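You operate a simulated robot arm through the tools that you are given. There is no shell and no other tool. Be economical: measure what you need, move in short steps, check, and stop when the job is done.

The job below is to be done with a simulated robot arm. You get a single attempt, and the scene is never put back.

## Task
Put things in order on the long platform top. At the end: the white tube with the blue foot stands on top of the pink soap bar; the red clip stands on top of the green soap tub; the pink glass stands where the red clip stood; the hand brush is on the round board; the silver small bowl stands where the hand brush stood; whatever was shut is shut again. Leave all else as you found it, and nothing knocked over.
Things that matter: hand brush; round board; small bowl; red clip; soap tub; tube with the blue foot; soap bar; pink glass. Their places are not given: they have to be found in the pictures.

Only the result counts: the job must be done as asked and must still hold three seconds after the hand-in. Knocking over, shifting, dropping, spilling or breaking anything else fails it.

## Robot
A 7-joint arm with a two-finger parallel gripper, fixed in place. Base frame: the origin is at the foot of the arm, x ahead of it, y to its left, z up; the work surface is at about z = 850. Readings come in mm, rad, newtons and seconds.
With the tool pointing down near the work surface it reaches from about 300 to 700 mm from the base axis. Its first joint turns from -1.152 to 1.152 rad. Payload 1.57 kg.
Tool frame: the origin (TCP) lies between the finger pads and is the grasp point; the fingertips stand 30 mm ahead of it; z points along the fingers, y is the line along which they close. Largest opening 110 mm; finger width 24, thickness 12; the body of the gripper, 48 by 112 mm, starts 78 mm behind the TCP.
Orientation is told as [roll, pitch, yaw] about the base's x, y, z axes, in that order, counted from this pose: with the fingers straight down and closing along the base's y, the tool's x points along the base's -x, its y along +y and its z along -z.

## Interface
- The arm moves only by the tool nudge_tool. Its argument "increments" is a list of rows, each an object (a shift or turn left out is 0, a gripper value left out holds the last) with "travel": the shift along the tool's x, y, z in units of 50 mm (1.0 is 50 mm), a list of three; "turn": the turn, a rotation vector about the tool's x, y, z in units of 6 degrees (1.0 is 6 degrees), a list of three. In form: [{"travel": [tx, ty, tz], "turn": [wx, wy, wz]}, ...]. A call has 1 to 12 rows; each row shifts and turns the commanded pose from where the row before left it, along the tool's axes as they then stand. "hand" is the gripper command, from -1 (shut) to 1 (fully open), values between in proportion, set as the call begins (left out, the last holds). A call with a number of a shift or a turn outside -1 to 1 is refused whole. Rows are played at 5 a second. More than 50 mm and 0.15 rad between two rows, or a gripper value outside its range, and nothing of the call is played. A pose out of reach is approached as far as the arm can. The call stops where the force on the tool passes 40 N (or 10 N more than at its start, if that is more) or the arm is blocked; 0.2 s more then pass. Each finger travels about 108 mm/s and halts on what it meets, pressing with about 25 N; the grip force reading is that of the motor and also rises with nothing between the fingers. The clock runs only during rows and for 0.2 s after the last one: add rows that do not move to give the fingers time. It gives the time, the measured TCP pose, the force on the tool (base axes), the opening and the grip force at its end, in the units of the frame above (readings bear some noise), and new pictures: "views" is both (left out), scene, wrist or none.
- Cameras (640 x 400 px; columns grow to the right, rows downward): "scene" is fixed at [161.5, -396.7, 1391.6]; the picture's right is [0.78, -0.62, 0.00], its down [-0.43, -0.54, -0.72] and it looks along [0.45, 0.56, -0.69] (base axes); focal length 214 px, centre (320, 200). "wrist" rides on the gripper at [-36, 0, -80] in the tool frame; the picture's right is [0.00, -1.00, 0.00], its down [0.97, 0.00, -0.24] and it looks along [0.24, 0.00, 0.97] (tool axes); focal length 218 px, centre (320, 200).
- locate(camera, pixels): for up to 12 pixels [column, row] of the newest picture of that camera ("zoom" is the newest enlarged one), the place [x, y, z] in the base frame of the surface seen there, good to about 2 mm. The clock stands still meanwhile.
- close_up(camera, box): a new picture of the part [left, top, right, bottom] of that camera's present view, enlarged. The clock stands still meanwhile.
- close_job(): hands the job in; it is judged then, once.

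Work in short steps. Measure before you move; look again where a grasp or a placing could have gone wrong, and mend it. You have 80 turns and 120 pictures in all, those below and enlarged ones among them. Open the gripper and draw the arm clear of the work before you hand the job in, unless the task says otherwise; then end with one line.

The tools are called by a JSON object that holds its "op" and its "data". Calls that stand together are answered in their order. nudge_tool: Moves the arm, as the interface text tells. Its arguments: {"type":"object","properties":{"increments":{"type":"array","items":{"type":"object","properties":{"travel":{"type":"array","items":{"type":"number"}},"turn":{"type":"array","items":{"type":"number"}}}}},"hand":{"type":"number"},"views":{"type":"string","enum":["both","scene","wrist","none"]}},"required":["increments"]} The other tools are called the same way: locate (camera, pixels) gives the place of the surface under pixels of a picture; close_up (camera, box) takes an enlarged picture of a part of a camera's view; close_job () hands the job in.

At the start:

```text
time: 0.0
position: [347.6, -10.7, 1186.7]
orientation: [0.0, 0.0, 0.0]
contact_force: [0.0, -0.6, 1.3]
grip_width: 110.0
grasp_force: 0.1
```

scene: 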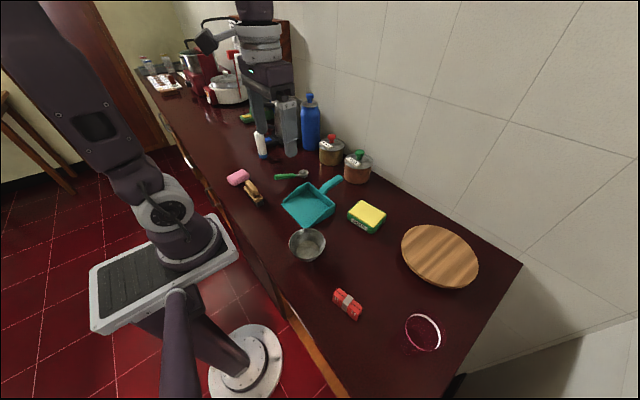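
wrist: 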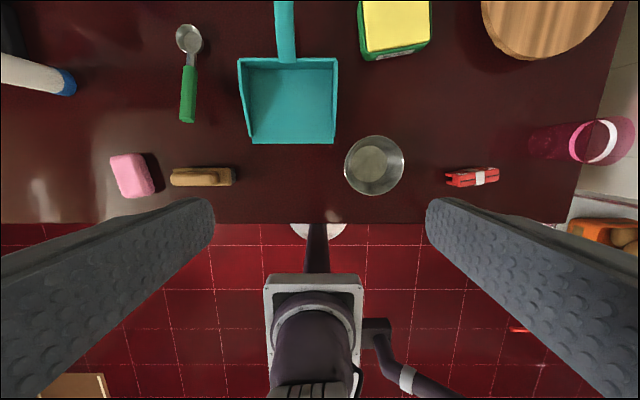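

I see the soap, brush, bowl, clip, glass, board and a green/yellow block in the pictures; I'll enlarge the relevant parts and measure them.

{"op": "close_up", "data": {"camera": "scene", "box": [220, 80, 400, 220]}}

{"op": "close_up", "data": {"camera": "scene", "box": [280, 190, 500, 360]}}

{"op": "locate", "data": {"camera": "wrist", "pixels": [[132, 175], [112, 157], [143, 154], [155, 190], [122, 197], [172, 177], [232, 177], [200, 169], [200, 184], [373, 170], [345, 165], [403, 165]]}}

{"op": "locate", "data": {"camera": "wrist", "pixels": [[374, 137], [374, 194], [447, 178], [498, 175], [472, 170], [480, 178], [530, 140], [572, 140], [630, 135], [600, 118], [600, 160], [395, 25]]}}

{"op": "locate", "data": {"camera": "scene", "pixels": [[440, 255], [402, 248], [478, 270], [425, 228], [445, 285], [367, 215], [350, 205], [385, 212], [365, 232], [258, 135], [263, 156], [246, 119]]}}

```text
2.86 times, centred on (310, 150) of scene
```

zoom: 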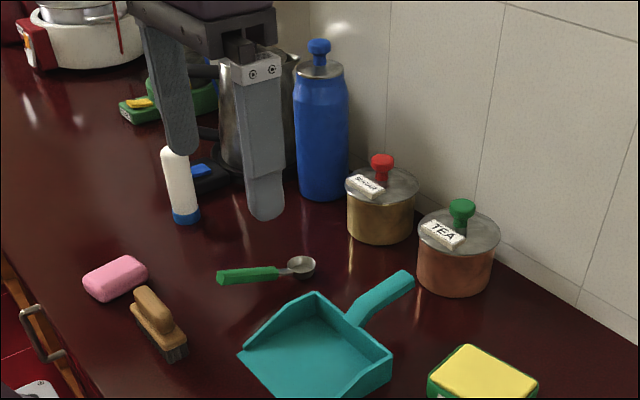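

```text
2.35 times, centred on (390, 275) of scene
```

zoom: 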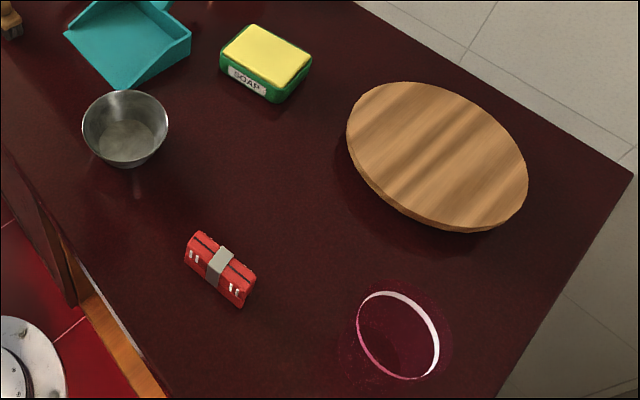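

```text
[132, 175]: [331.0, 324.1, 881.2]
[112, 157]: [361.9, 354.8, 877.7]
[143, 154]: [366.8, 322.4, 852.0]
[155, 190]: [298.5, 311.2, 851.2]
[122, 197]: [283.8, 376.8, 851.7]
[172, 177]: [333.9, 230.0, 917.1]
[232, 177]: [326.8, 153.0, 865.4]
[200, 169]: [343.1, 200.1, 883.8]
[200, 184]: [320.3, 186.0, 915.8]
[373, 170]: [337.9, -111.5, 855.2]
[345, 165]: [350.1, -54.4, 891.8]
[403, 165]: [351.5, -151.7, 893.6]
```

```text
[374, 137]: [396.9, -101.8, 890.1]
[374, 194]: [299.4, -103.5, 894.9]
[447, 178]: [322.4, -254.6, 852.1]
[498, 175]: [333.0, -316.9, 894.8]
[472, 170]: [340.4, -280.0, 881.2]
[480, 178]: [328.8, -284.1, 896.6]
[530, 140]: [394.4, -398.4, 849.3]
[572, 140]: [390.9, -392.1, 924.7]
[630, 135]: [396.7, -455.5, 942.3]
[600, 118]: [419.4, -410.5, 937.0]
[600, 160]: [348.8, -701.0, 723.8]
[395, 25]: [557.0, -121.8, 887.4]
```

```text
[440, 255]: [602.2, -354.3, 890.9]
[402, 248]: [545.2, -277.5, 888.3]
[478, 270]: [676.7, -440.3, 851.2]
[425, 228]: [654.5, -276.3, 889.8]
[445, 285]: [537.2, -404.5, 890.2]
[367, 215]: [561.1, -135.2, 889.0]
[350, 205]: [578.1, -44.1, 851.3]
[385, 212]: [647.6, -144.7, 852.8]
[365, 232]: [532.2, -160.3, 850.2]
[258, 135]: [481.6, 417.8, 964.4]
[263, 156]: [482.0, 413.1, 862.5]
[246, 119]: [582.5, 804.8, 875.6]
```

The soap tub is the green box at scene (367,215), and the clip is at about (330,-285). I'll hover above the clip and look at it from nearer, with the glass also in view.

{"op": "nudge_tool", "data": {"hand": 1, "increments": [{"travel": [0.06, -0.9, 0.42]}, {"travel": [0.06, -0.9, 0.42]}, {"travel": [0.06, -0.9, 0.42]}, {"travel": [0.06, -0.9, 0.42]}, {"travel": [0.06, -0.9, 0.42]}, {"travel": [0.06, -0.9, 0.42]}, {}, {}], "views": "wrist"}}

```text
time: 1.8
position: [329.1, -278.2, 1057.8]
orientation: [0.0, 0.0, 0.0]
contact_force: [0.7, -0.3, -0.6]
grip_width: 109.9
grasp_force: 0.0
```

wrist: 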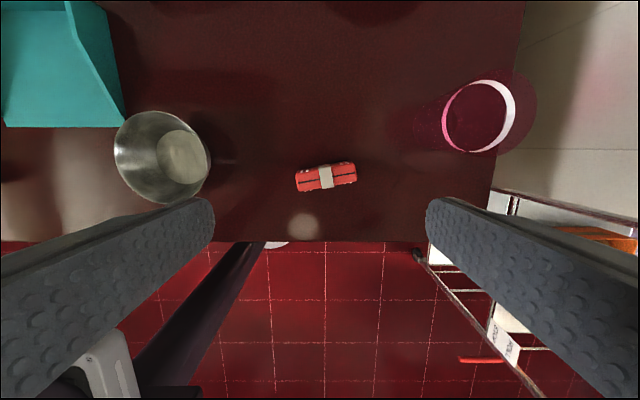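

Clip now at wrist (326,177), tilted a little. I'll enlarge it and measure its corners and the glass rim.

{"op": "close_up", "data": {"camera": "wrist", "box": [276, 146, 376, 208]}}

{"op": "locate", "data": {"camera": "wrist", "pixels": [[297, 174], [301, 190], [353, 169], [354, 183], [326, 178], [330, 188], [320, 168], [445, 117], [512, 115], [477, 82], [478, 151], [480, 120]]}}

```text
6.40 times, centred on (326, 177) of wrist
```

zoom: 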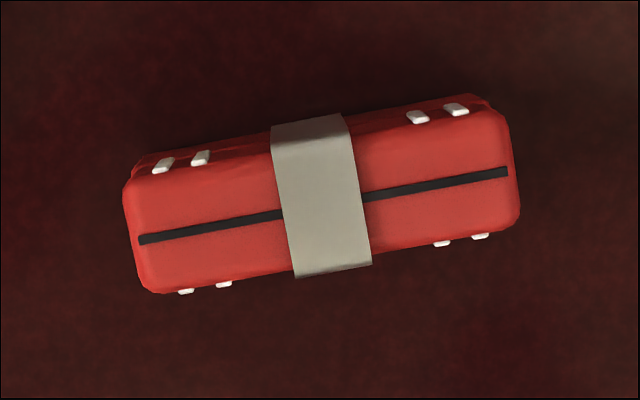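

```text
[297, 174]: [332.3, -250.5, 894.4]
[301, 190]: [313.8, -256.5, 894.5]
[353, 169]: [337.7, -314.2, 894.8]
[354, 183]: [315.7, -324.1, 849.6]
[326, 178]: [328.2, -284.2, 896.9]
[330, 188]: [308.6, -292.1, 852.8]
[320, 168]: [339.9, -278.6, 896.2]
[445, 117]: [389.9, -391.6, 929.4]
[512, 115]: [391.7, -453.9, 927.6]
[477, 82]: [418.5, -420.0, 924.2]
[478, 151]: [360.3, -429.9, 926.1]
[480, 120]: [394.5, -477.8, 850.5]
```

The clip is 68×22×45 mm with its long axis 10.5° off the y axis, centred at (328,-284). I'll turn the tool by 79.5° so that it closes across the clip.

{"op": "nudge_tool", "data": {"increments": [{"turn": [0, 0, 1]}, {"turn": [0, 0, 1]}, {"turn": [0, 0, 1]}, {"turn": [0, 0, 1]}, {"turn": [0, 0, 1]}, {"turn": [0, 0, 1]}, {"turn": [0, 0, 1]}, {"turn": [0, 0, 1]}, {"turn": [0, 0, 1]}, {"turn": [0, 0, 1]}, {"turn": [0, 0, 1]}, {"turn": [0, 0, 1]}], "views": "none"}}

{"op": "nudge_tool", "data": {"increments": [{"turn": [0, 0, 1]}, {"turn": [0, 0, 0.25]}, {}], "views": "wrist"}}

```text
time: 4.4
position: [330.2, -278.7, 1060.3]
orientation: [0.001, 0.0, -1.258]
contact_force: [1.0, 0.6, 0.2]
grip_width: 109.9
grasp_force: 0.1
```

```text
time: 5.2
position: [329.8, -280.2, 1061.6]
orientation: [0.0, 0.002, -1.387]
contact_force: [0.2, 0.7, -0.1]
grip_width: 110.0
grasp_force: 0.0
```

wrist: 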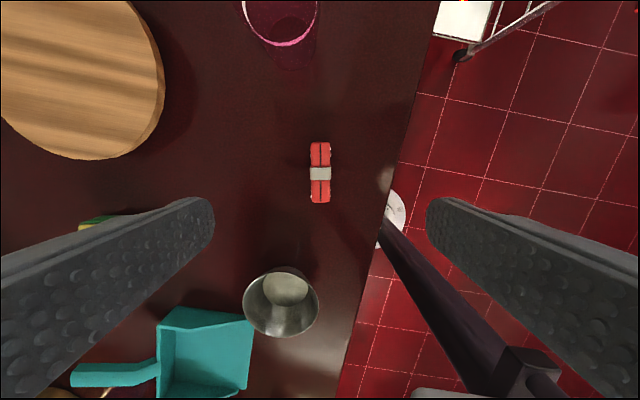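

Clip is aligned at wrist (320,173), with the TCP column at 320. I'll shift 5 mm along and descend to grasp height.

{"op": "nudge_tool", "data": {"increments": [{"travel": [-0.1, 0, 0.9]}, {"travel": [0, 0, 0.9]}, {"travel": [0, 0, 0.9]}, {"travel": [0, 0, 0.5]}, {"travel": [0, 0, 0.29]}, {}], "views": "wrist"}}

```text
time: 6.6
position: [330.5, -286.6, 888.0]
orientation: [-0.001, 0.0, -1.387]
contact_force: [-0.2, 0.9, -0.1]
grip_width: 109.8
grasp_force: 0.0
```

wrist: 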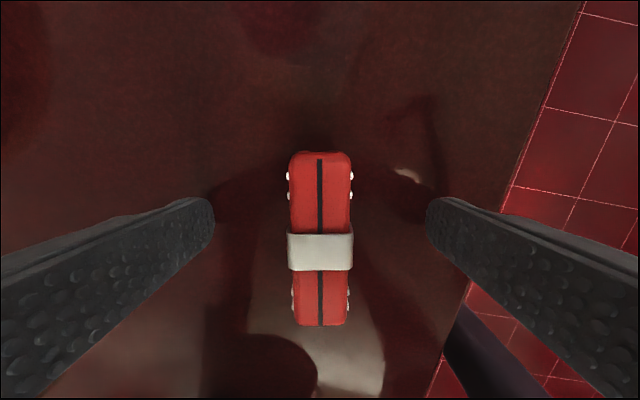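

The clip is centred between the fingers; I'll close and lift it.

{"op": "nudge_tool", "data": {"hand": -1, "increments": [{}, {}, {}, {}], "views": "none"}}

{"op": "nudge_tool", "data": {"increments": [{"travel": [0, 0, -0.5]}, {"travel": [0, 0, -1]}, {"travel": [0, 0, -1]}, {"travel": [0, 0, -1]}, {}], "views": "wrist"}}

```text
time: 7.6
position: [330.1, -285.6, 887.5]
orientation: [-0.001, -0.001, -1.389]
contact_force: [-0.3, -0.7, 0.1]
grip_width: 21.5
grasp_force: 24.7
```

```text
time: 8.8
position: [332.4, -287.0, 1062.0]
orientation: [-0.001, -0.001, -1.388]
contact_force: [0.1, 0.4, -1.4]
grip_width: 21.0
grasp_force: 25.1
```

wrist: 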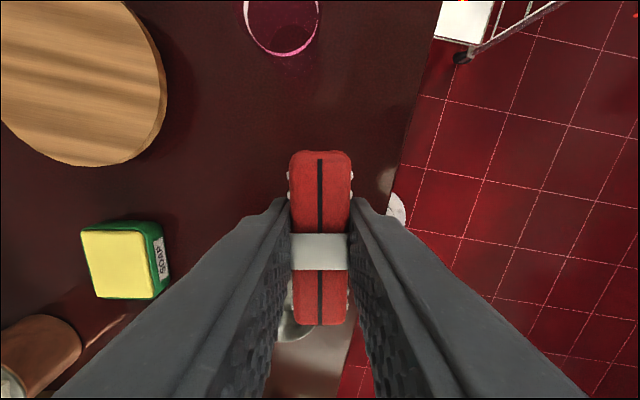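

Clip is held. The tub's yellow top is now visible at wrist (118,263); I'll measure its corners.

{"op": "locate", "data": {"camera": "wrist", "pixels": [[84, 234], [142, 233], [152, 291], [97, 294], [118, 263], [130, 226], [158, 260]]}}

{"op": "close_up", "data": {"camera": "wrist", "box": [60, 200, 190, 320]}}

{"op": "close_up", "data": {"camera": "scene", "box": [330, 190, 410, 240]}}

```text
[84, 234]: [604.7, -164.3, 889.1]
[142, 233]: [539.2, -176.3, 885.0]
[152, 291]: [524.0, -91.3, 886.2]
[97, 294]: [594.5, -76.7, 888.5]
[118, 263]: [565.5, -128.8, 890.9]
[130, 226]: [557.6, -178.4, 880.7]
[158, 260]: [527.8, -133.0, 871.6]
```

```text
3.33 times, centred on (125, 260) of wrist
```

zoom: 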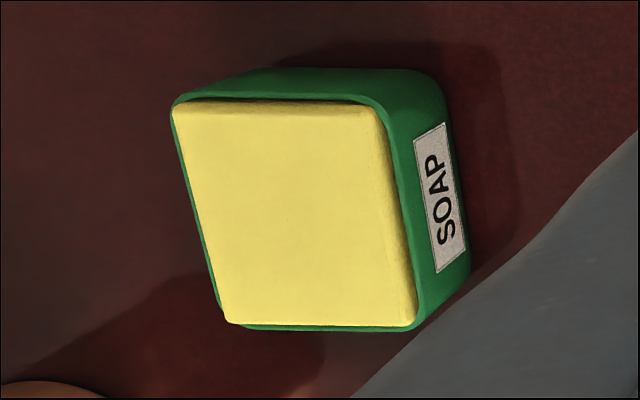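

```text
8.00 times, centred on (370, 215) of scene
```

zoom: 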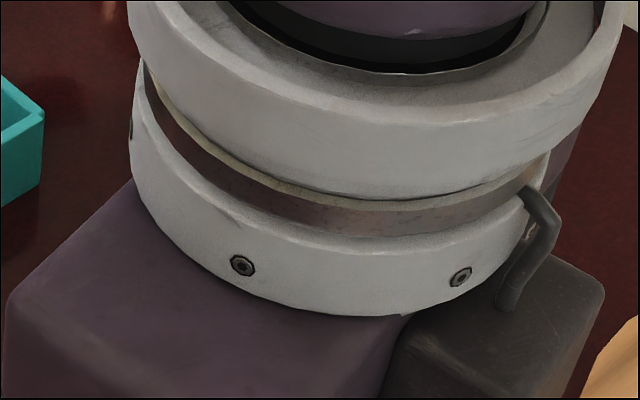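

Tub top is at z≈890, centred at (565,-127), and its long side matches the clip's orientation. I'll fly there at height.

{"op": "nudge_tool", "data": {"increments": [{"travel": [0.376, 0.861, 0]}, {"travel": [0.376, 0.861, 0]}, {"travel": [0.376, 0.861, 0]}, {"travel": [0.376, 0.861, 0]}, {"travel": [0.376, 0.861, 0]}, {"travel": [0.376, 0.861, 0]}, {}, {"travel": [0, 0, 0.8]}, {"travel": [0, 0, 0.8]}, {}], "views": "wrist"}}

```text
time: 11.0
position: [564.2, -128.5, 980.4]
orientation: [0.001, -0.001, -1.385]
contact_force: [0.3, -0.6, -0.1]
grip_width: 21.2
grasp_force: 25.3
```

wrist: 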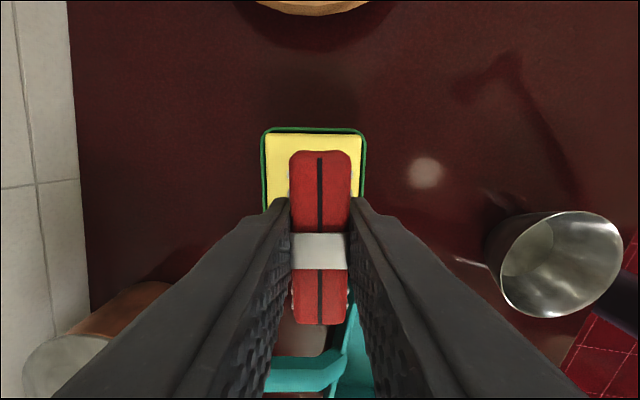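

The tub centre is about 5 mm left and 3 mm forward of the clip. I'll correct that and lower until light touch.

{"op": "nudge_tool", "data": {"increments": [{"travel": [-0.06, 0.09, 0.4]}, {"travel": [0, 0, 0.35]}, {"travel": [0, 0, 0.15]}, {"travel": [0, 0, 0.1]}, {}], "views": "scene"}}

```text
time: 12.2
position: [569.1, -129.4, 932.4]
orientation: [0.001, 0.002, -1.387]
contact_force: [0.1, 0.0, 0.0]
grip_width: 21.2
grasp_force: 24.7
```

scene: 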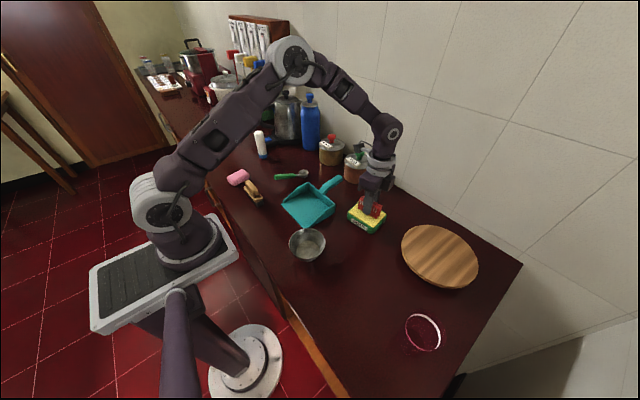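

Still about 4–5 mm above; lower in small steps and watch the force.

{"op": "nudge_tool", "data": {"increments": [{"travel": [0, 0, 0.06]}, {}], "views": "none"}}

{"op": "close_up", "data": {"camera": "scene", "box": [330, 180, 410, 240]}}

```text
time: 12.8
position: [569.2, -129.9, 928.7]
orientation: [0.0, 0.001, -1.388]
contact_force: [-0.9, 0.5, 0.4]
grip_width: 21.5
grasp_force: 24.8
```

```text
6.67 times, centred on (370, 210) of scene
```

zoom: 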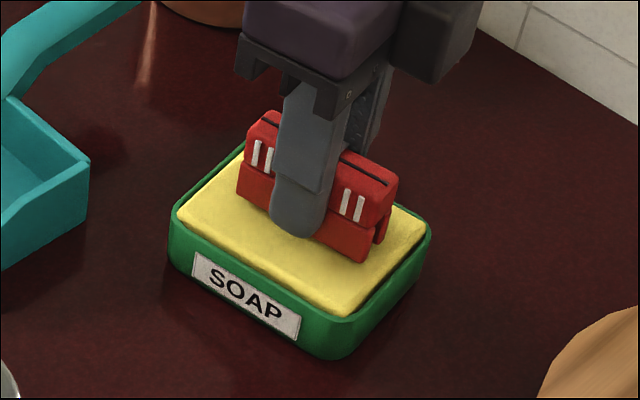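

Clip nearly touching the yellow top; one more small step down.

{"op": "nudge_tool", "data": {"increments": [{"travel": [0, 0, 0.04]}, {"travel": [0, 0, 0.03]}, {}], "views": "none"}}

```text
time: 13.6
position: [568.0, -129.1, 925.3]
orientation: [0.001, 0.001, -1.387]
contact_force: [0.5, 1.0, -0.6]
grip_width: 21.2
grasp_force: 25.1
```

No contact force yet; two more 1 mm-scale steps.

{"op": "nudge_tool", "data": {"increments": [{"travel": [0, 0, 0.03]}, {}], "views": "none"}}

{"op": "close_up", "data": {"camera": "scene", "box": [340, 190, 400, 230]}}

```text
time: 14.2
position: [568.7, -129.2, 924.6]
orientation: [0.0, 0.0, -1.387]
contact_force: [-4.5, 0.5, 19.5]
grip_width: 21.3
grasp_force: 25.4
```

```text
10.00 times, centred on (370, 210) of scene
```

zoom: 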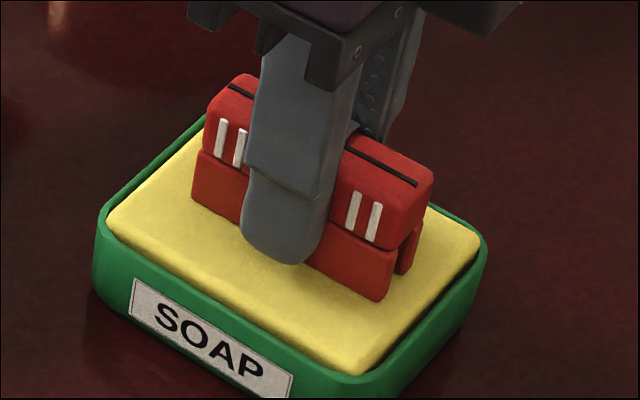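

Contact reads 19.5 N, so the clip is down. I'll open halfway and rise.

{"op": "nudge_tool", "data": {"hand": 0.1, "increments": [{"travel": [0, 0, -0.02]}, {}, {}], "views": "none"}}

{"op": "nudge_tool", "data": {"increments": [{"travel": [0, 0, -0.5]}, {"travel": [0, 0, -1]}, {"travel": [0, 0, -1]}, {"travel": [0, 0, -1]}, {}], "views": "wrist"}}

```text
time: 15.0
position: [568.1, -130.4, 925.2]
orientation: [0.002, 0.0, -1.388]
contact_force: [-0.1, -0.1, 0.1]
grip_width: 60.5
grasp_force: 0.0
```

```text
time: 16.2
position: [568.1, -131.2, 1100.2]
orientation: [0.0, -0.002, -1.388]
contact_force: [0.5, -0.4, 0.7]
grip_width: 60.6
grasp_force: 0.1
```

wrist: 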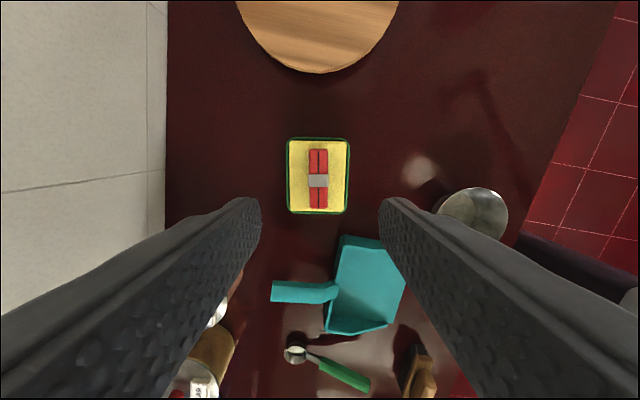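

Clip stands well on the tub at wrist (318,180). Next the glass: fly above it at about (390,-423).

{"op": "nudge_tool", "data": {"hand": 1, "increments": [{"travel": [-0.85, -0.76, 0]}, {"travel": [-0.85, -0.76, 0]}, {"travel": [-0.85, -0.76, 0]}, {"travel": [-0.85, -0.76, 0]}, {"travel": [-0.85, -0.76, 0]}, {"travel": [-0.85, -0.76, 0]}, {"travel": [0, 0, 0.5]}, {}], "views": "both"}}

```text
refused: row 1 steps farther than a row can; nothing moved
```

Combined step was too large; I'll split it into smaller rows.

{"op": "nudge_tool", "data": {"hand": 1, "increments": [{"travel": [-0.637, -0.57, 0]}, {"travel": [-0.637, -0.57, 0]}, {"travel": [-0.637, -0.57, 0]}, {"travel": [-0.637, -0.57, 0]}, {"travel": [-0.637, -0.57, 0]}, {"travel": [-0.637, -0.57, 0]}, {"travel": [-0.637, -0.57, 0]}, {"travel": [-0.637, -0.57, 0]}, {"travel": [0, 0, 0.5]}, {}], "views": "both"}}

```text
time: 18.4
position: [392.0, -419.7, 1075.9]
orientation: [0.001, 0.001, -1.387]
contact_force: [-0.8, -0.2, 0.2]
grip_width: 110.1
grasp_force: 0.0
```

scene: 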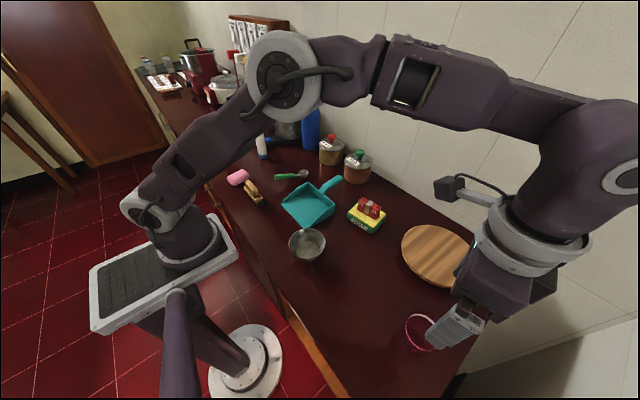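
wrist: 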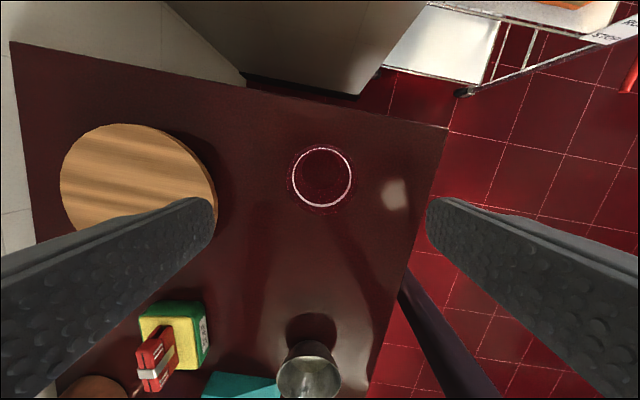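

{"op": "close_up", "data": {"camera": "wrist", "box": [270, 130, 370, 220]}}

{"op": "locate", "data": {"camera": "wrist", "pixels": [[292, 177], [352, 177], [322, 147], [322, 206], [322, 177], [215, 190], [140, 125]]}}

```text
4.44 times, centred on (320, 175) of wrist
```

zoom: 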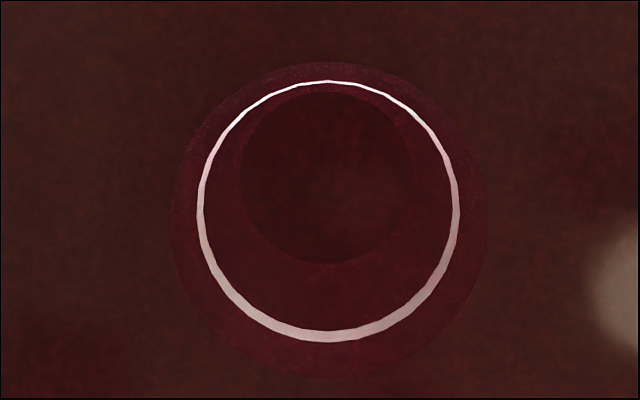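

```text
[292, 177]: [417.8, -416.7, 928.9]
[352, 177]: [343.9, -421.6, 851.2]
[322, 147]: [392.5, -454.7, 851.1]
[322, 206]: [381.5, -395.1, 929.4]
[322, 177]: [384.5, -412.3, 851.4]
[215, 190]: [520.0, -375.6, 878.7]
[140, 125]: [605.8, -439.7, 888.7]
```

Glass axis is about 4 mm ahead and 2 mm right of the TCP. I'll centre and lower slowly to mid-height on the glass.

{"op": "nudge_tool", "data": {"increments": [{"travel": [-0.08, -0.04, 0.5]}, {"travel": [0, 0, 0.7]}, {"travel": [0, 0, 0.7]}, {"travel": [0, 0, 0.7]}, {"travel": [0, 0, 0.6]}, {"travel": [0, 0, 0.4]}, {}], "views": "both"}}

```text
time: 20.0
position: [389.9, -425.0, 893.9]
orientation: [-0.001, -0.001, -1.388]
contact_force: [0.0, 0.5, 0.2]
grip_width: 110.1
grasp_force: 0.1
```

scene: 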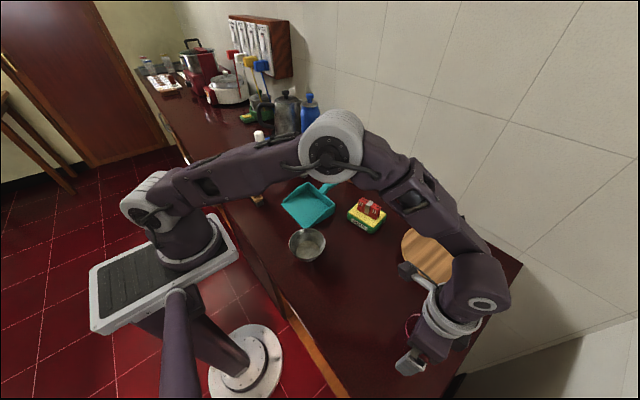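
wrist: 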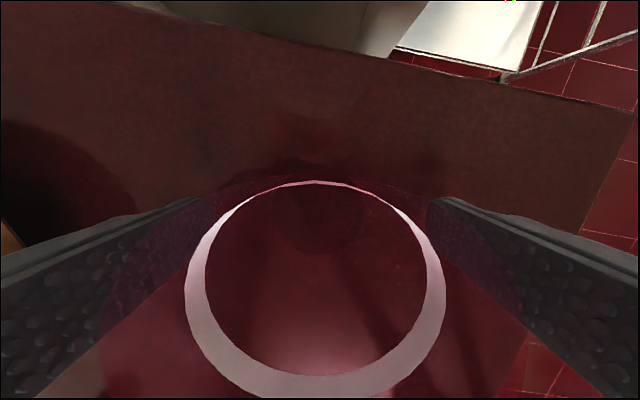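

Glass sits centred between the pads. Close and check the width.

{"op": "nudge_tool", "data": {"hand": -1, "increments": [{}, {}, {}, {}], "views": "wrist"}}

```text
time: 21.0
position: [389.7, -426.1, 893.0]
orientation: [-0.002, -0.001, -1.387]
contact_force: [1.7, -0.5, 0.6]
grip_width: 69.0
grasp_force: 24.9
```

wrist: 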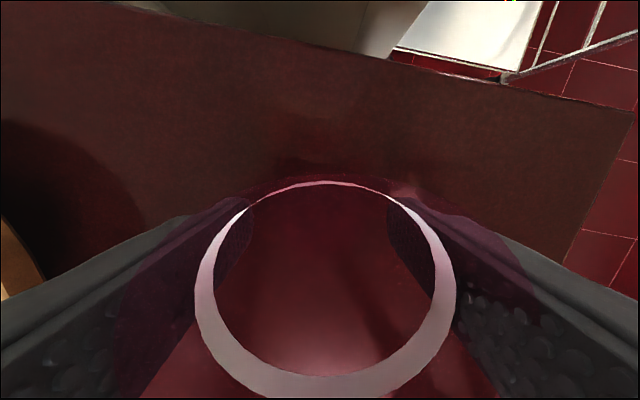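

Gripped at 69 mm. I'll lift 50 mm, carry slowly to the clip's old spot (329,-285) and lower part way.

{"op": "nudge_tool", "data": {"increments": [{"travel": [0, 0, -0.4]}, {"travel": [0, 0, -0.6]}, {"travel": [0.3, -0.069, 0]}, {"travel": [0.5, -0.115, 0]}, {"travel": [0.59, -0.136, 0]}, {"travel": [0.59, -0.136, 0]}, {"travel": [0.5, -0.115, 0]}, {"travel": [0.3, -0.069, 0]}, {"travel": [0.2, -0.045, 0]}, {"travel": [0, 0, 0.4]}, {"travel": [0, 0, 0.4]}, {}], "views": "both"}}

```text
time: 23.6
position: [329.6, -286.0, 904.5]
orientation: [0.0, 0.001, -1.388]
contact_force: [0.6, 0.7, -1.3]
grip_width: 69.4
grasp_force: 24.5
```

scene: 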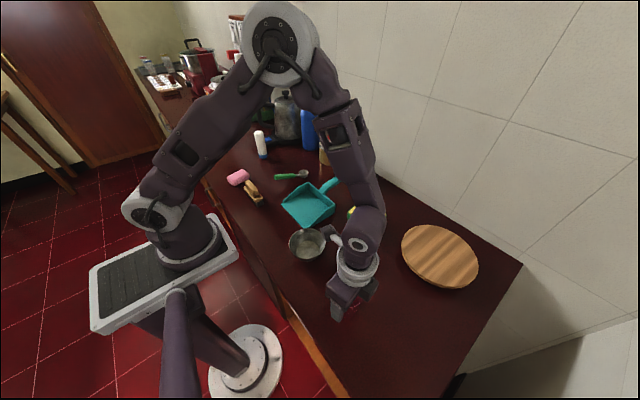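
wrist: 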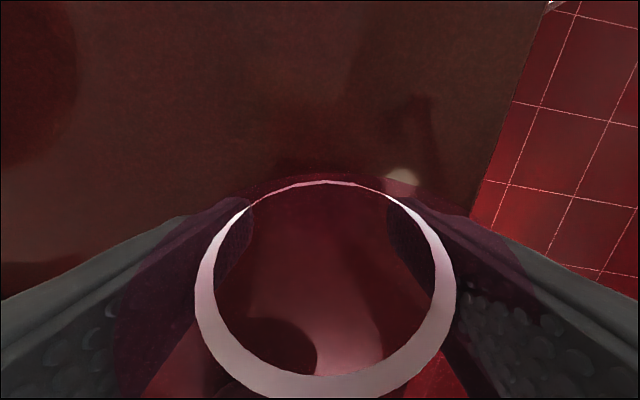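

Held steadily and 10 mm above its resting height. Lower until contact.

{"op": "nudge_tool", "data": {"increments": [{"travel": [0, 0, 0.12]}, {"travel": [0, 0, 0.07]}, {}], "views": "none"}}

```text
time: 24.4
position: [329.2, -284.4, 895.9]
orientation: [0.0, -0.001, -1.388]
contact_force: [0.0, -0.5, -2.2]
grip_width: 69.1
grasp_force: 25.2
```

{"op": "nudge_tool", "data": {"increments": [{"travel": [0, 0, 0.03]}, {}], "views": "none"}}

{"op": "nudge_tool", "data": {"increments": [{"travel": [0, 0, 0.02]}, {}], "views": "none"}}

```text
time: 25.0
position: [328.6, -285.9, 893.5]
orientation: [0.0, -0.001, -1.388]
contact_force: [0.5, 0.7, -1.7]
grip_width: 69.3
grasp_force: 24.7
```

```text
time: 25.6
position: [329.5, -285.5, 892.9]
orientation: [0.001, 0.0, -1.387]
contact_force: [2.2, 2.5, 11.9]
grip_width: 69.0
grasp_force: 24.8
```

Contact at 12 N, so the glass is standing. Open fully and rise.

{"op": "nudge_tool", "data": {"hand": 1, "increments": [{"travel": [0, 0, -0.02]}, {}, {}], "views": "none"}}

{"op": "nudge_tool", "data": {"increments": [{"travel": [0, 0, -0.5]}, {"travel": [0, 0, -1]}, {"travel": [0, 0, -1]}, {"travel": [0, 0, -1]}, {"travel": [0, 0, -0.5]}, {}], "views": "both"}}

```text
time: 26.4
position: [329.0, -285.6, 894.4]
orientation: [0.0, 0.001, -1.387]
contact_force: [0.9, 0.1, -0.1]
grip_width: 110.2
grasp_force: 0.0
```

```text
time: 27.8
position: [329.9, -284.8, 1092.7]
orientation: [0.001, 0.0, -1.387]
contact_force: [-0.4, 0.7, 0.2]
grip_width: 109.8
grasp_force: 0.0
```

scene: 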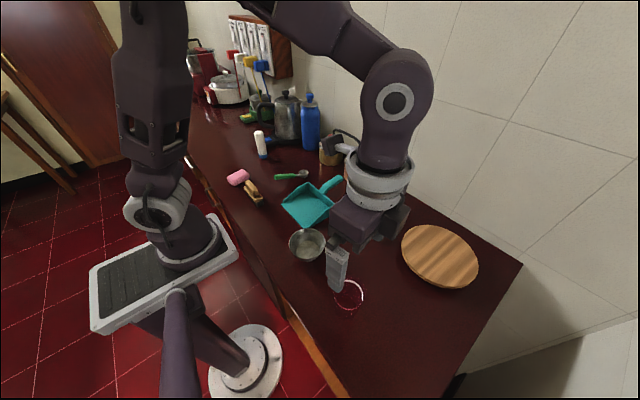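
wrist: 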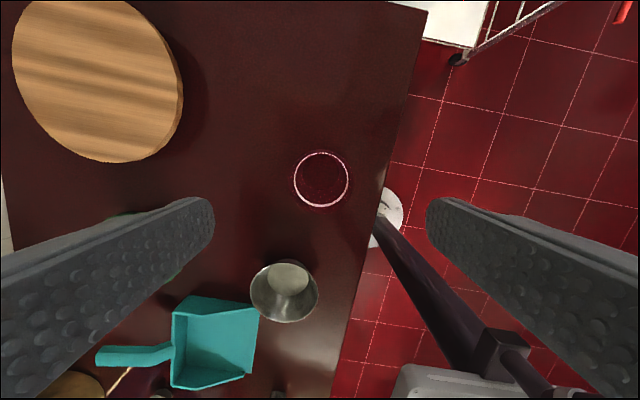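

Glass stands upright at the clip's old spot. Now fly to above the brush near (330,190).

{"op": "nudge_tool", "data": {"increments": [{"travel": [0.85, 0.157, 0]}, {"travel": [0.85, 0.157, 0]}, {"travel": [0.85, 0.157, 0]}, {"travel": [0.85, 0.157, 0]}, {"travel": [0.85, 0.157, 0]}, {"travel": [0.85, 0.157, 0]}, {"travel": [0.85, 0.157, 0]}, {"travel": [0.85, 0.157, 0]}, {"travel": [0.85, 0.157, 0]}, {"travel": [0.85, 0.157, 0]}, {"travel": [0.85, 0.157, 0.3]}, {}], "views": "wrist"}}

```text
time: 30.4
position: [327.7, 189.3, 1079.4]
orientation: [0.0, -0.001, -1.389]
contact_force: [0.4, 0.0, 0.2]
grip_width: 110.1
grasp_force: 0.1
```

wrist: 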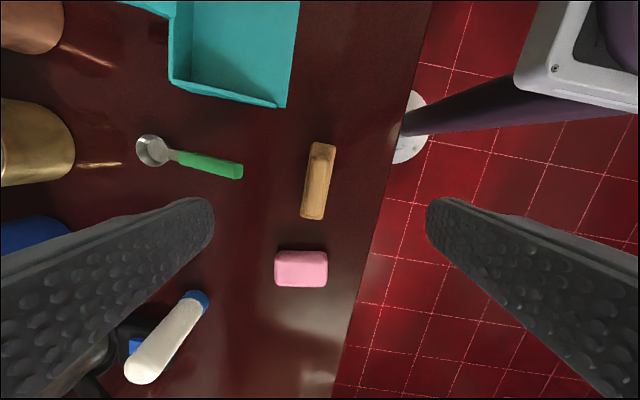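

Brush at wrist (318,180), slightly tilted from the tool axis. Enlarge and measure it plus the soap.

{"op": "close_up", "data": {"camera": "wrist", "box": [250, 130, 400, 300]}}

{"op": "locate", "data": {"camera": "wrist", "pixels": [[311, 143], [335, 146], [302, 216], [322, 219], [318, 180], [322, 147], [313, 215], [276, 252], [326, 252], [326, 287], [276, 284], [301, 268]]}}

```text
2.35 times, centred on (325, 215) of wrist
```

zoom: 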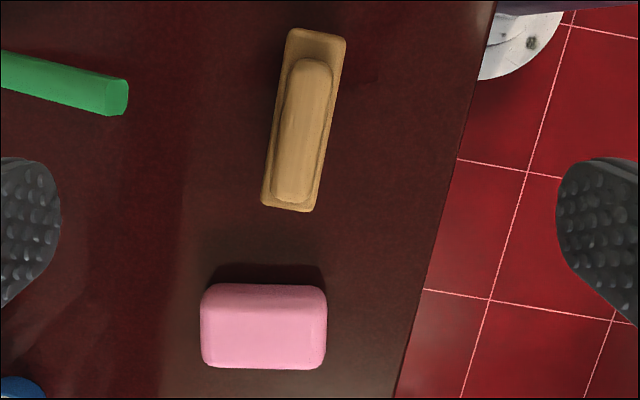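

```text
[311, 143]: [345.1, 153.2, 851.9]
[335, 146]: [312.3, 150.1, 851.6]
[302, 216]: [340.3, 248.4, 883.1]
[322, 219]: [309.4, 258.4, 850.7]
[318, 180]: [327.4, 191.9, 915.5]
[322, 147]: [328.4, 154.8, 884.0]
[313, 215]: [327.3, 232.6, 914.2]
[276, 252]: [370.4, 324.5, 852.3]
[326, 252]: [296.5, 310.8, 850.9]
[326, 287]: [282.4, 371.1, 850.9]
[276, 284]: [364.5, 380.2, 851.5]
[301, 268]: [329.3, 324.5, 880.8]
```

Brush axis lies along base y, centred near (328,200), handle top z≈915. I'll turn to close along x and look again centred.

{"op": "nudge_tool", "data": {"increments": [{"turn": [0, 0, 0.87]}, {"turn": [0, 0, 0.87]}, {"travel": [0.2, 0, 0.5]}, {"travel": [0, 0, 0.5]}, {}], "views": "wrist"}}

```text
time: 31.6
position: [328.9, 200.7, 1028.6]
orientation: [0.001, 0.002, -1.57]
contact_force: [-0.4, -0.6, -0.4]
grip_width: 110.0
grasp_force: 0.1
```

wrist: 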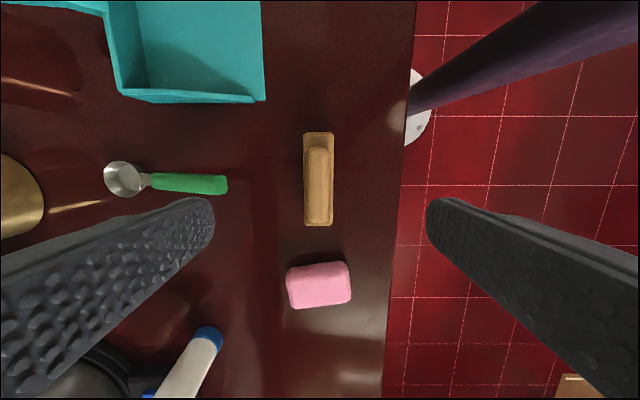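

Brush is straight and centred (column 319, rows 132–226 → centre y≈200). Descend to the handle.

{"op": "nudge_tool", "data": {"increments": [{"travel": [0, 0, 0.8]}, {"travel": [0, 0, 0.8]}, {"travel": [0, 0, 0.6]}, {}], "views": "wrist"}}

```text
time: 32.6
position: [326.7, 199.4, 918.4]
orientation: [0.001, 0.001, -1.57]
contact_force: [0.1, -0.5, -0.3]
grip_width: 109.9
grasp_force: 0.1
```

wrist: 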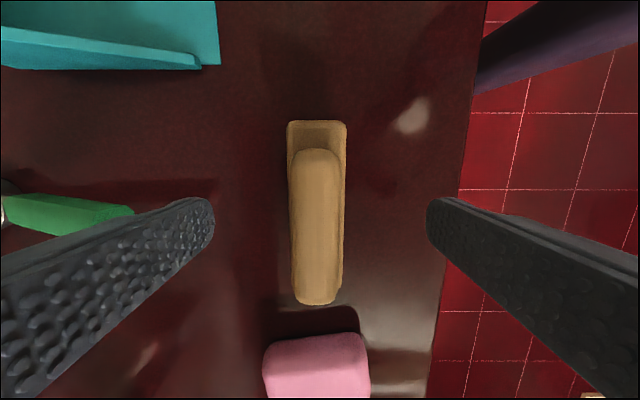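

Handle lies centred between fingers. Close.

{"op": "nudge_tool", "data": {"hand": -1, "increments": [{}, {}, {}, {}, {}], "views": "none"}}

{"op": "nudge_tool", "data": {"increments": [{"travel": [0, 0, -0.4]}, {"travel": [0, 0, -0.8]}, {"travel": [0, 0, -1]}, {"travel": [0, 0, -1]}, {}], "views": "both"}}

```text
time: 33.8
position: [327.4, 198.7, 917.7]
orientation: [-0.002, 0.0, -1.568]
contact_force: [0.9, 0.0, 0.2]
grip_width: 21.3
grasp_force: 24.5
```

```text
time: 35.0
position: [328.5, 199.0, 1080.5]
orientation: [0.0, 0.0, -1.57]
contact_force: [-0.5, 0.0, -1.5]
grip_width: 21.2
grasp_force: 25.2
```

scene: 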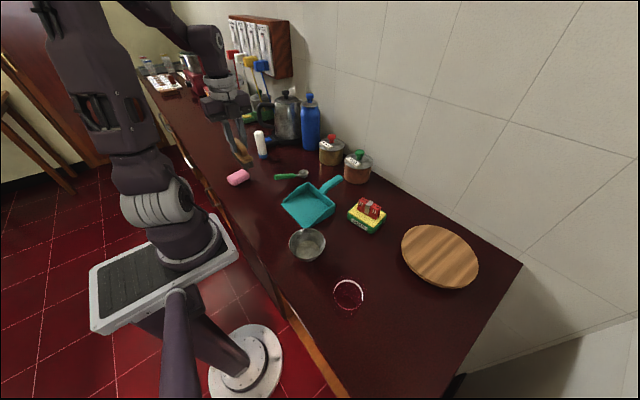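
wrist: 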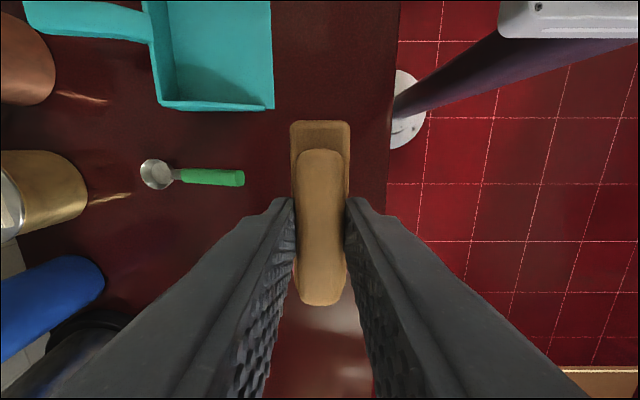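

Brush is held. Measure the board's outline in the scene picture for its centre.

{"op": "locate", "data": {"camera": "scene", "pixels": [[404, 240], [408, 260], [420, 227], [440, 228], [460, 240], [474, 255], [476, 272], [462, 283], [440, 283], [422, 274], [438, 255]]}}

```text
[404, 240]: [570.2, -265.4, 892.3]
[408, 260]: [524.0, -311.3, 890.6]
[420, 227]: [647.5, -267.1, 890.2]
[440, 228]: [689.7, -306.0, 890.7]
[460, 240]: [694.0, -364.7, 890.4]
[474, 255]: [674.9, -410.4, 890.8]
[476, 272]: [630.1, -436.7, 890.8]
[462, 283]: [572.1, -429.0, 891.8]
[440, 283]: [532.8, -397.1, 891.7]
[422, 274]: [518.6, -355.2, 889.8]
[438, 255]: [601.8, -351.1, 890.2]
```

Board centre ≈ (607,-349), radius ≈ 90, top z≈890.5. I'll carry the brush to (590,-338), well inside the board and within reach.

{"op": "nudge_tool", "data": {"increments": [{"travel": [-0.767, 0.374, 0]}, {"travel": [-0.767, 0.374, 0]}, {"travel": [-0.767, 0.374, 0]}, {"travel": [-0.767, 0.374, 0]}, {"travel": [-0.767, 0.374, 0]}, {"travel": [-0.767, 0.374, 0]}, {"travel": [-0.767, 0.374, 0]}, {"travel": [-0.767, 0.374, 0]}, {"travel": [-0.767, 0.374, 0]}, {"travel": [-0.767, 0.374, 0]}, {"travel": [-0.767, 0.374, 0]}, {}], "views": "none"}}

{"op": "nudge_tool", "data": {"increments": [{"travel": [-0.767, 0.374, 0]}, {"travel": [-0.767, 0.374, 0]}, {"travel": [-0.767, 0.374, 0.2]}, {"travel": [0, 0, 0.6]}, {"travel": [0, 0, 0.6]}, {}], "views": "both"}}

```text
time: 37.6
position: [535.8, -223.2, 1077.8]
orientation: [0.0, 0.001, -1.568]
contact_force: [0.2, 0.8, -0.8]
grip_width: 21.4
grasp_force: 24.0
```

```text
time: 39.0
position: [574.3, -299.8, 1019.5]
orientation: [0.0, 0.0, -1.569]
contact_force: [0.2, 0.1, -1.5]
grip_width: 21.5
grasp_force: 24.8
out of reach, approached as far as the arm can: row 3
```

scene: 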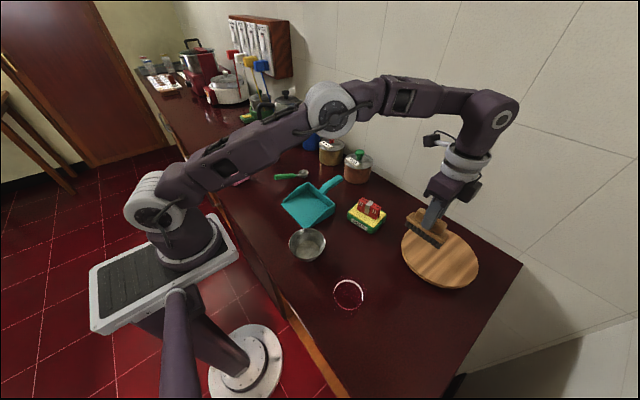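
wrist: 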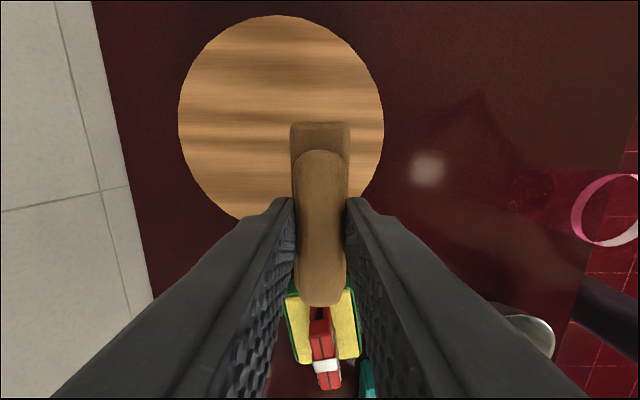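

The move was clipped at height. At lower z I'll go to (578,-340), which still keeps the brush inside the board.

{"op": "nudge_tool", "data": {"increments": [{"travel": [-0.4, 0.04, 0.3]}, {"travel": [-0.4, 0.04, 0.3]}, {"travel": [0, 0, 0.3]}, {}], "views": "both"}}

```text
time: 40.0
position: [575.9, -338.3, 974.2]
orientation: [0.0, 0.0, -1.572]
contact_force: [-0.2, 0.3, -0.8]
grip_width: 21.5
grasp_force: 25.2
out of reach, approached as far as the arm can: row 2
```

scene: 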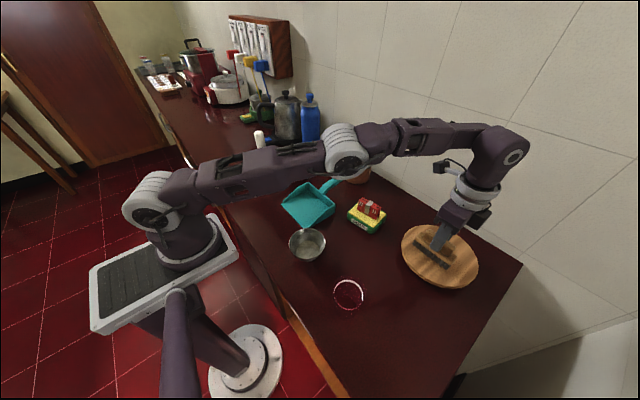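
wrist: 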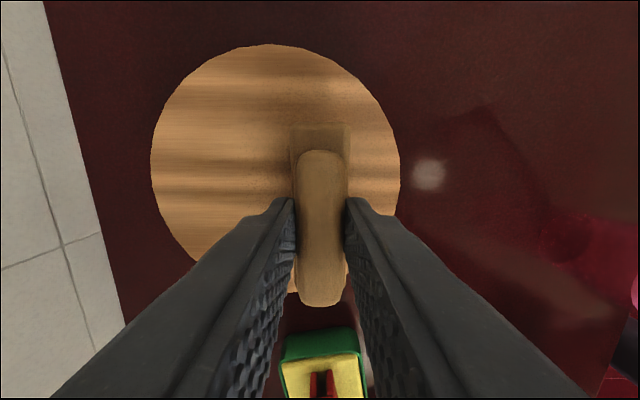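

Position is good over the board. Lower toward contact at about z=958.

{"op": "nudge_tool", "data": {"increments": [{"travel": [0, 0, 0.22]}, {}], "views": "none"}}

{"op": "nudge_tool", "data": {"increments": [{"travel": [0, 0, 0.06]}, {}], "views": "none"}}

{"op": "nudge_tool", "data": {"increments": [{"travel": [0, 0, 0.04]}, {}], "views": "none"}}

```text
time: 40.6
position: [575.3, -340.4, 964.4]
orientation: [0.001, 0.001, -1.569]
contact_force: [0.9, -0.5, -0.2]
grip_width: 21.3
grasp_force: 24.2
```

```text
time: 41.2
position: [576.8, -339.4, 961.8]
orientation: [-0.001, 0.001, -1.57]
contact_force: [-0.4, 0.7, -1.5]
grip_width: 21.3
grasp_force: 25.6
```

```text
time: 41.8
position: [576.3, -339.4, 959.9]
orientation: [0.0, 0.0, -1.569]
contact_force: [0.0, 0.3, -0.7]
grip_width: 21.2
grasp_force: 24.9
```

{"op": "nudge_tool", "data": {"increments": [{"travel": [0, 0, 0.03]}, {}], "views": "none"}}

{"op": "nudge_tool", "data": {"increments": [{"travel": [0, 0, 0.02]}, {}], "views": "none"}}

```text
time: 42.4
position: [576.8, -339.3, 958.3]
orientation: [0.001, -0.001, -1.57]
contact_force: [-0.8, 2.0, 14.8]
grip_width: 21.2
grasp_force: 24.5
```

```text
time: 43.0
position: [576.6, -340.2, 958.4]
orientation: [0.005, -0.005, -1.57]
contact_force: [3.6, -2.4, 26.0]
grip_width: 21.4
grasp_force: 24.9
```

Brush rests on the board (26 N). I'll ease up, open part way and rise.

{"op": "nudge_tool", "data": {"hand": 0.1, "increments": [{"travel": [0, 0, -0.03]}, {}, {}], "views": "none"}}

{"op": "nudge_tool", "data": {"increments": [{"travel": [0.05, 0, -0.5]}, {"travel": [0.3, -0.3, -0.6]}, {"travel": [0.5, -0.5, -0.5]}, {"travel": [0.5, -0.5, -0.3]}, {}], "views": "both"}}

```text
time: 43.8
position: [576.6, -338.9, 956.7]
orientation: [0.001, 0.0, -1.572]
contact_force: [0.8, 0.8, 0.4]
grip_width: 60.3
grasp_force: 0.1
```

```text
time: 45.0
position: [508.2, -270.5, 1053.9]
orientation: [0.001, -0.001, -1.569]
contact_force: [0.4, 0.6, -1.0]
grip_width: 60.5
grasp_force: 0.1
```

scene: 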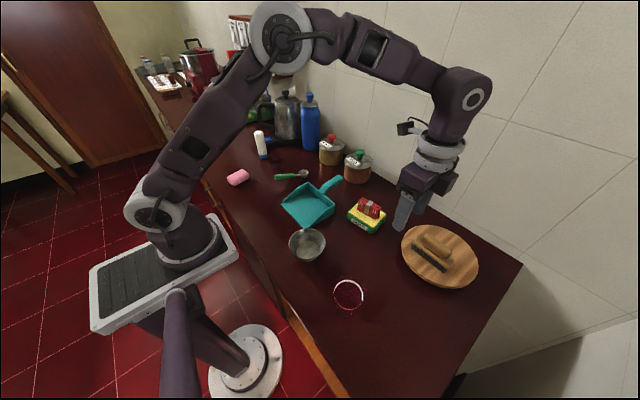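
wrist: 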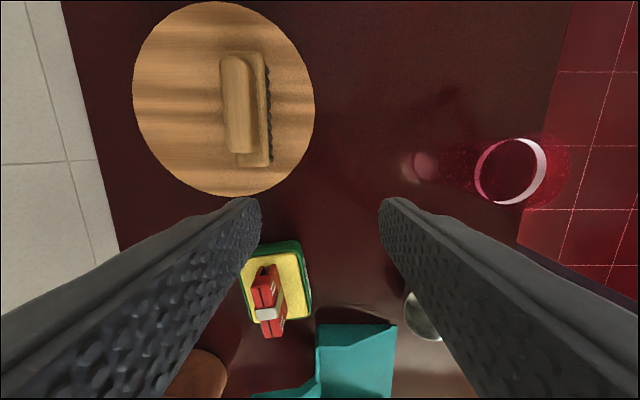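

Brush is on the board. Next the bowl; fly above it at (349,-103), opening fully.

{"op": "nudge_tool", "data": {"hand": 1, "increments": [{"travel": [0.67, -0.636, 0]}, {"travel": [0.67, -0.636, 0]}, {"travel": [0.67, -0.636, 0]}, {"travel": [0.67, -0.636, 0]}, {"travel": [0.67, -0.636, 0]}, {}, {}], "views": "wrist"}}

```text
time: 46.6
position: [351.5, -104.8, 1051.9]
orientation: [0.001, -0.001, -1.57]
contact_force: [0.7, 0.3, -0.3]
grip_width: 110.2
grasp_force: 0.1
```

wrist: 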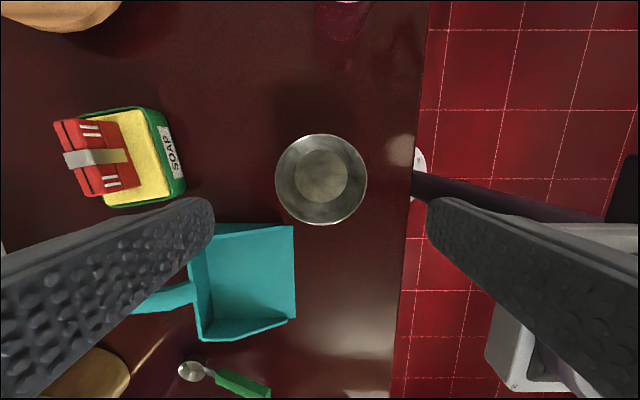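

Bowl centred at wrist (321,179.5). Measure the rim exactly before a diameter grasp.

{"op": "close_up", "data": {"camera": "wrist", "box": [265, 125, 377, 235]}}

{"op": "locate", "data": {"camera": "wrist", "pixels": [[277, 178], [365, 178], [321, 136], [321, 223], [290, 148], [352, 210], [285, 178], [357, 178], [321, 177], [312, 240], [270, 228]]}}

```text
3.64 times, centred on (321, 180) of wrist
```

zoom: 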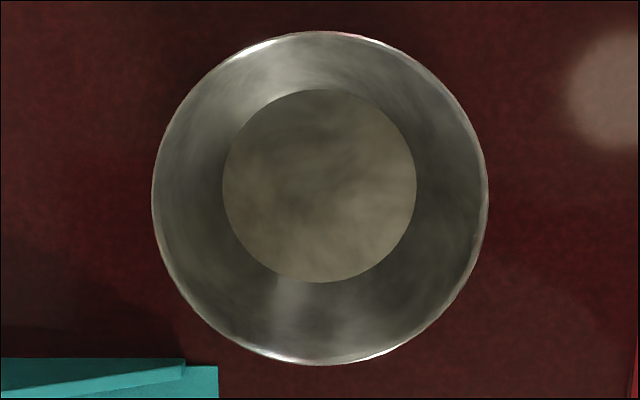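

```text
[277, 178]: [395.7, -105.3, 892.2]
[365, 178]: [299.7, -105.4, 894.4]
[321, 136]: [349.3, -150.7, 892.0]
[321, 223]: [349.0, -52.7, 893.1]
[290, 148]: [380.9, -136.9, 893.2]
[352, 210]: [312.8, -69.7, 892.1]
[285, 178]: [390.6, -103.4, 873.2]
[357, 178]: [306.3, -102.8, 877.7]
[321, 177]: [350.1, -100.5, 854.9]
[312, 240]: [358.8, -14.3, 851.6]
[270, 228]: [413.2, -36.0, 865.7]
```

Rim diameter is about 100 mm, so 4–5 mm clearance each side. I'll shift 1 mm and drop to just above the rim to check alignment.

{"op": "nudge_tool", "data": {"increments": [{"travel": [0, -0.022, 0.8]}, {"travel": [0, 0, 0.8]}, {"travel": [0, 0, 0.75]}, {}, {}], "views": "wrist"}}

```text
time: 47.8
position: [349.0, -103.5, 934.1]
orientation: [0.001, 0.0, -1.571]
contact_force: [0.3, -0.4, 0.3]
grip_width: 110.0
grasp_force: 0.0
```

wrist: 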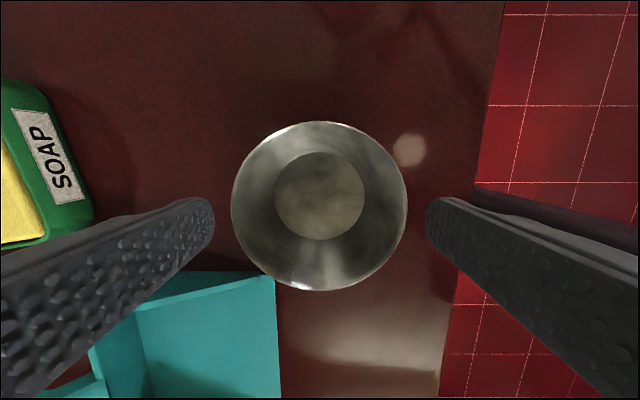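

Rim centred at column 319.5 between the pads, and the dustpan clears the left finger. Descend to rim height.

{"op": "nudge_tool", "data": {"increments": [{"travel": [0.04, 0, 0.4]}, {"travel": [0, 0, 0.3]}, {"travel": [0, 0, 0.2]}, {}], "views": "wrist"}}

```text
time: 48.8
position: [348.9, -101.9, 890.2]
orientation: [0.0, 0.0, -1.57]
contact_force: [-0.1, -1.0, -0.2]
grip_width: 109.9
grasp_force: 0.0
```

wrist: 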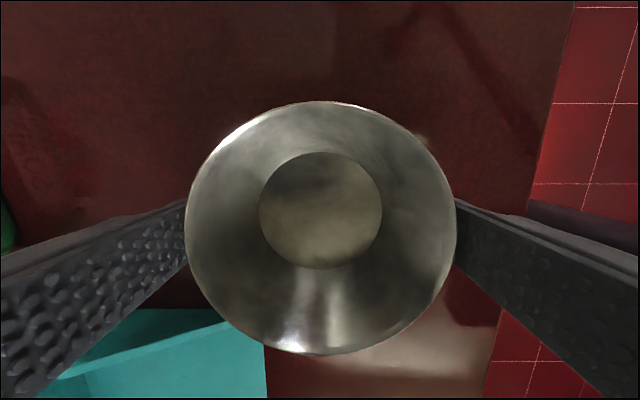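

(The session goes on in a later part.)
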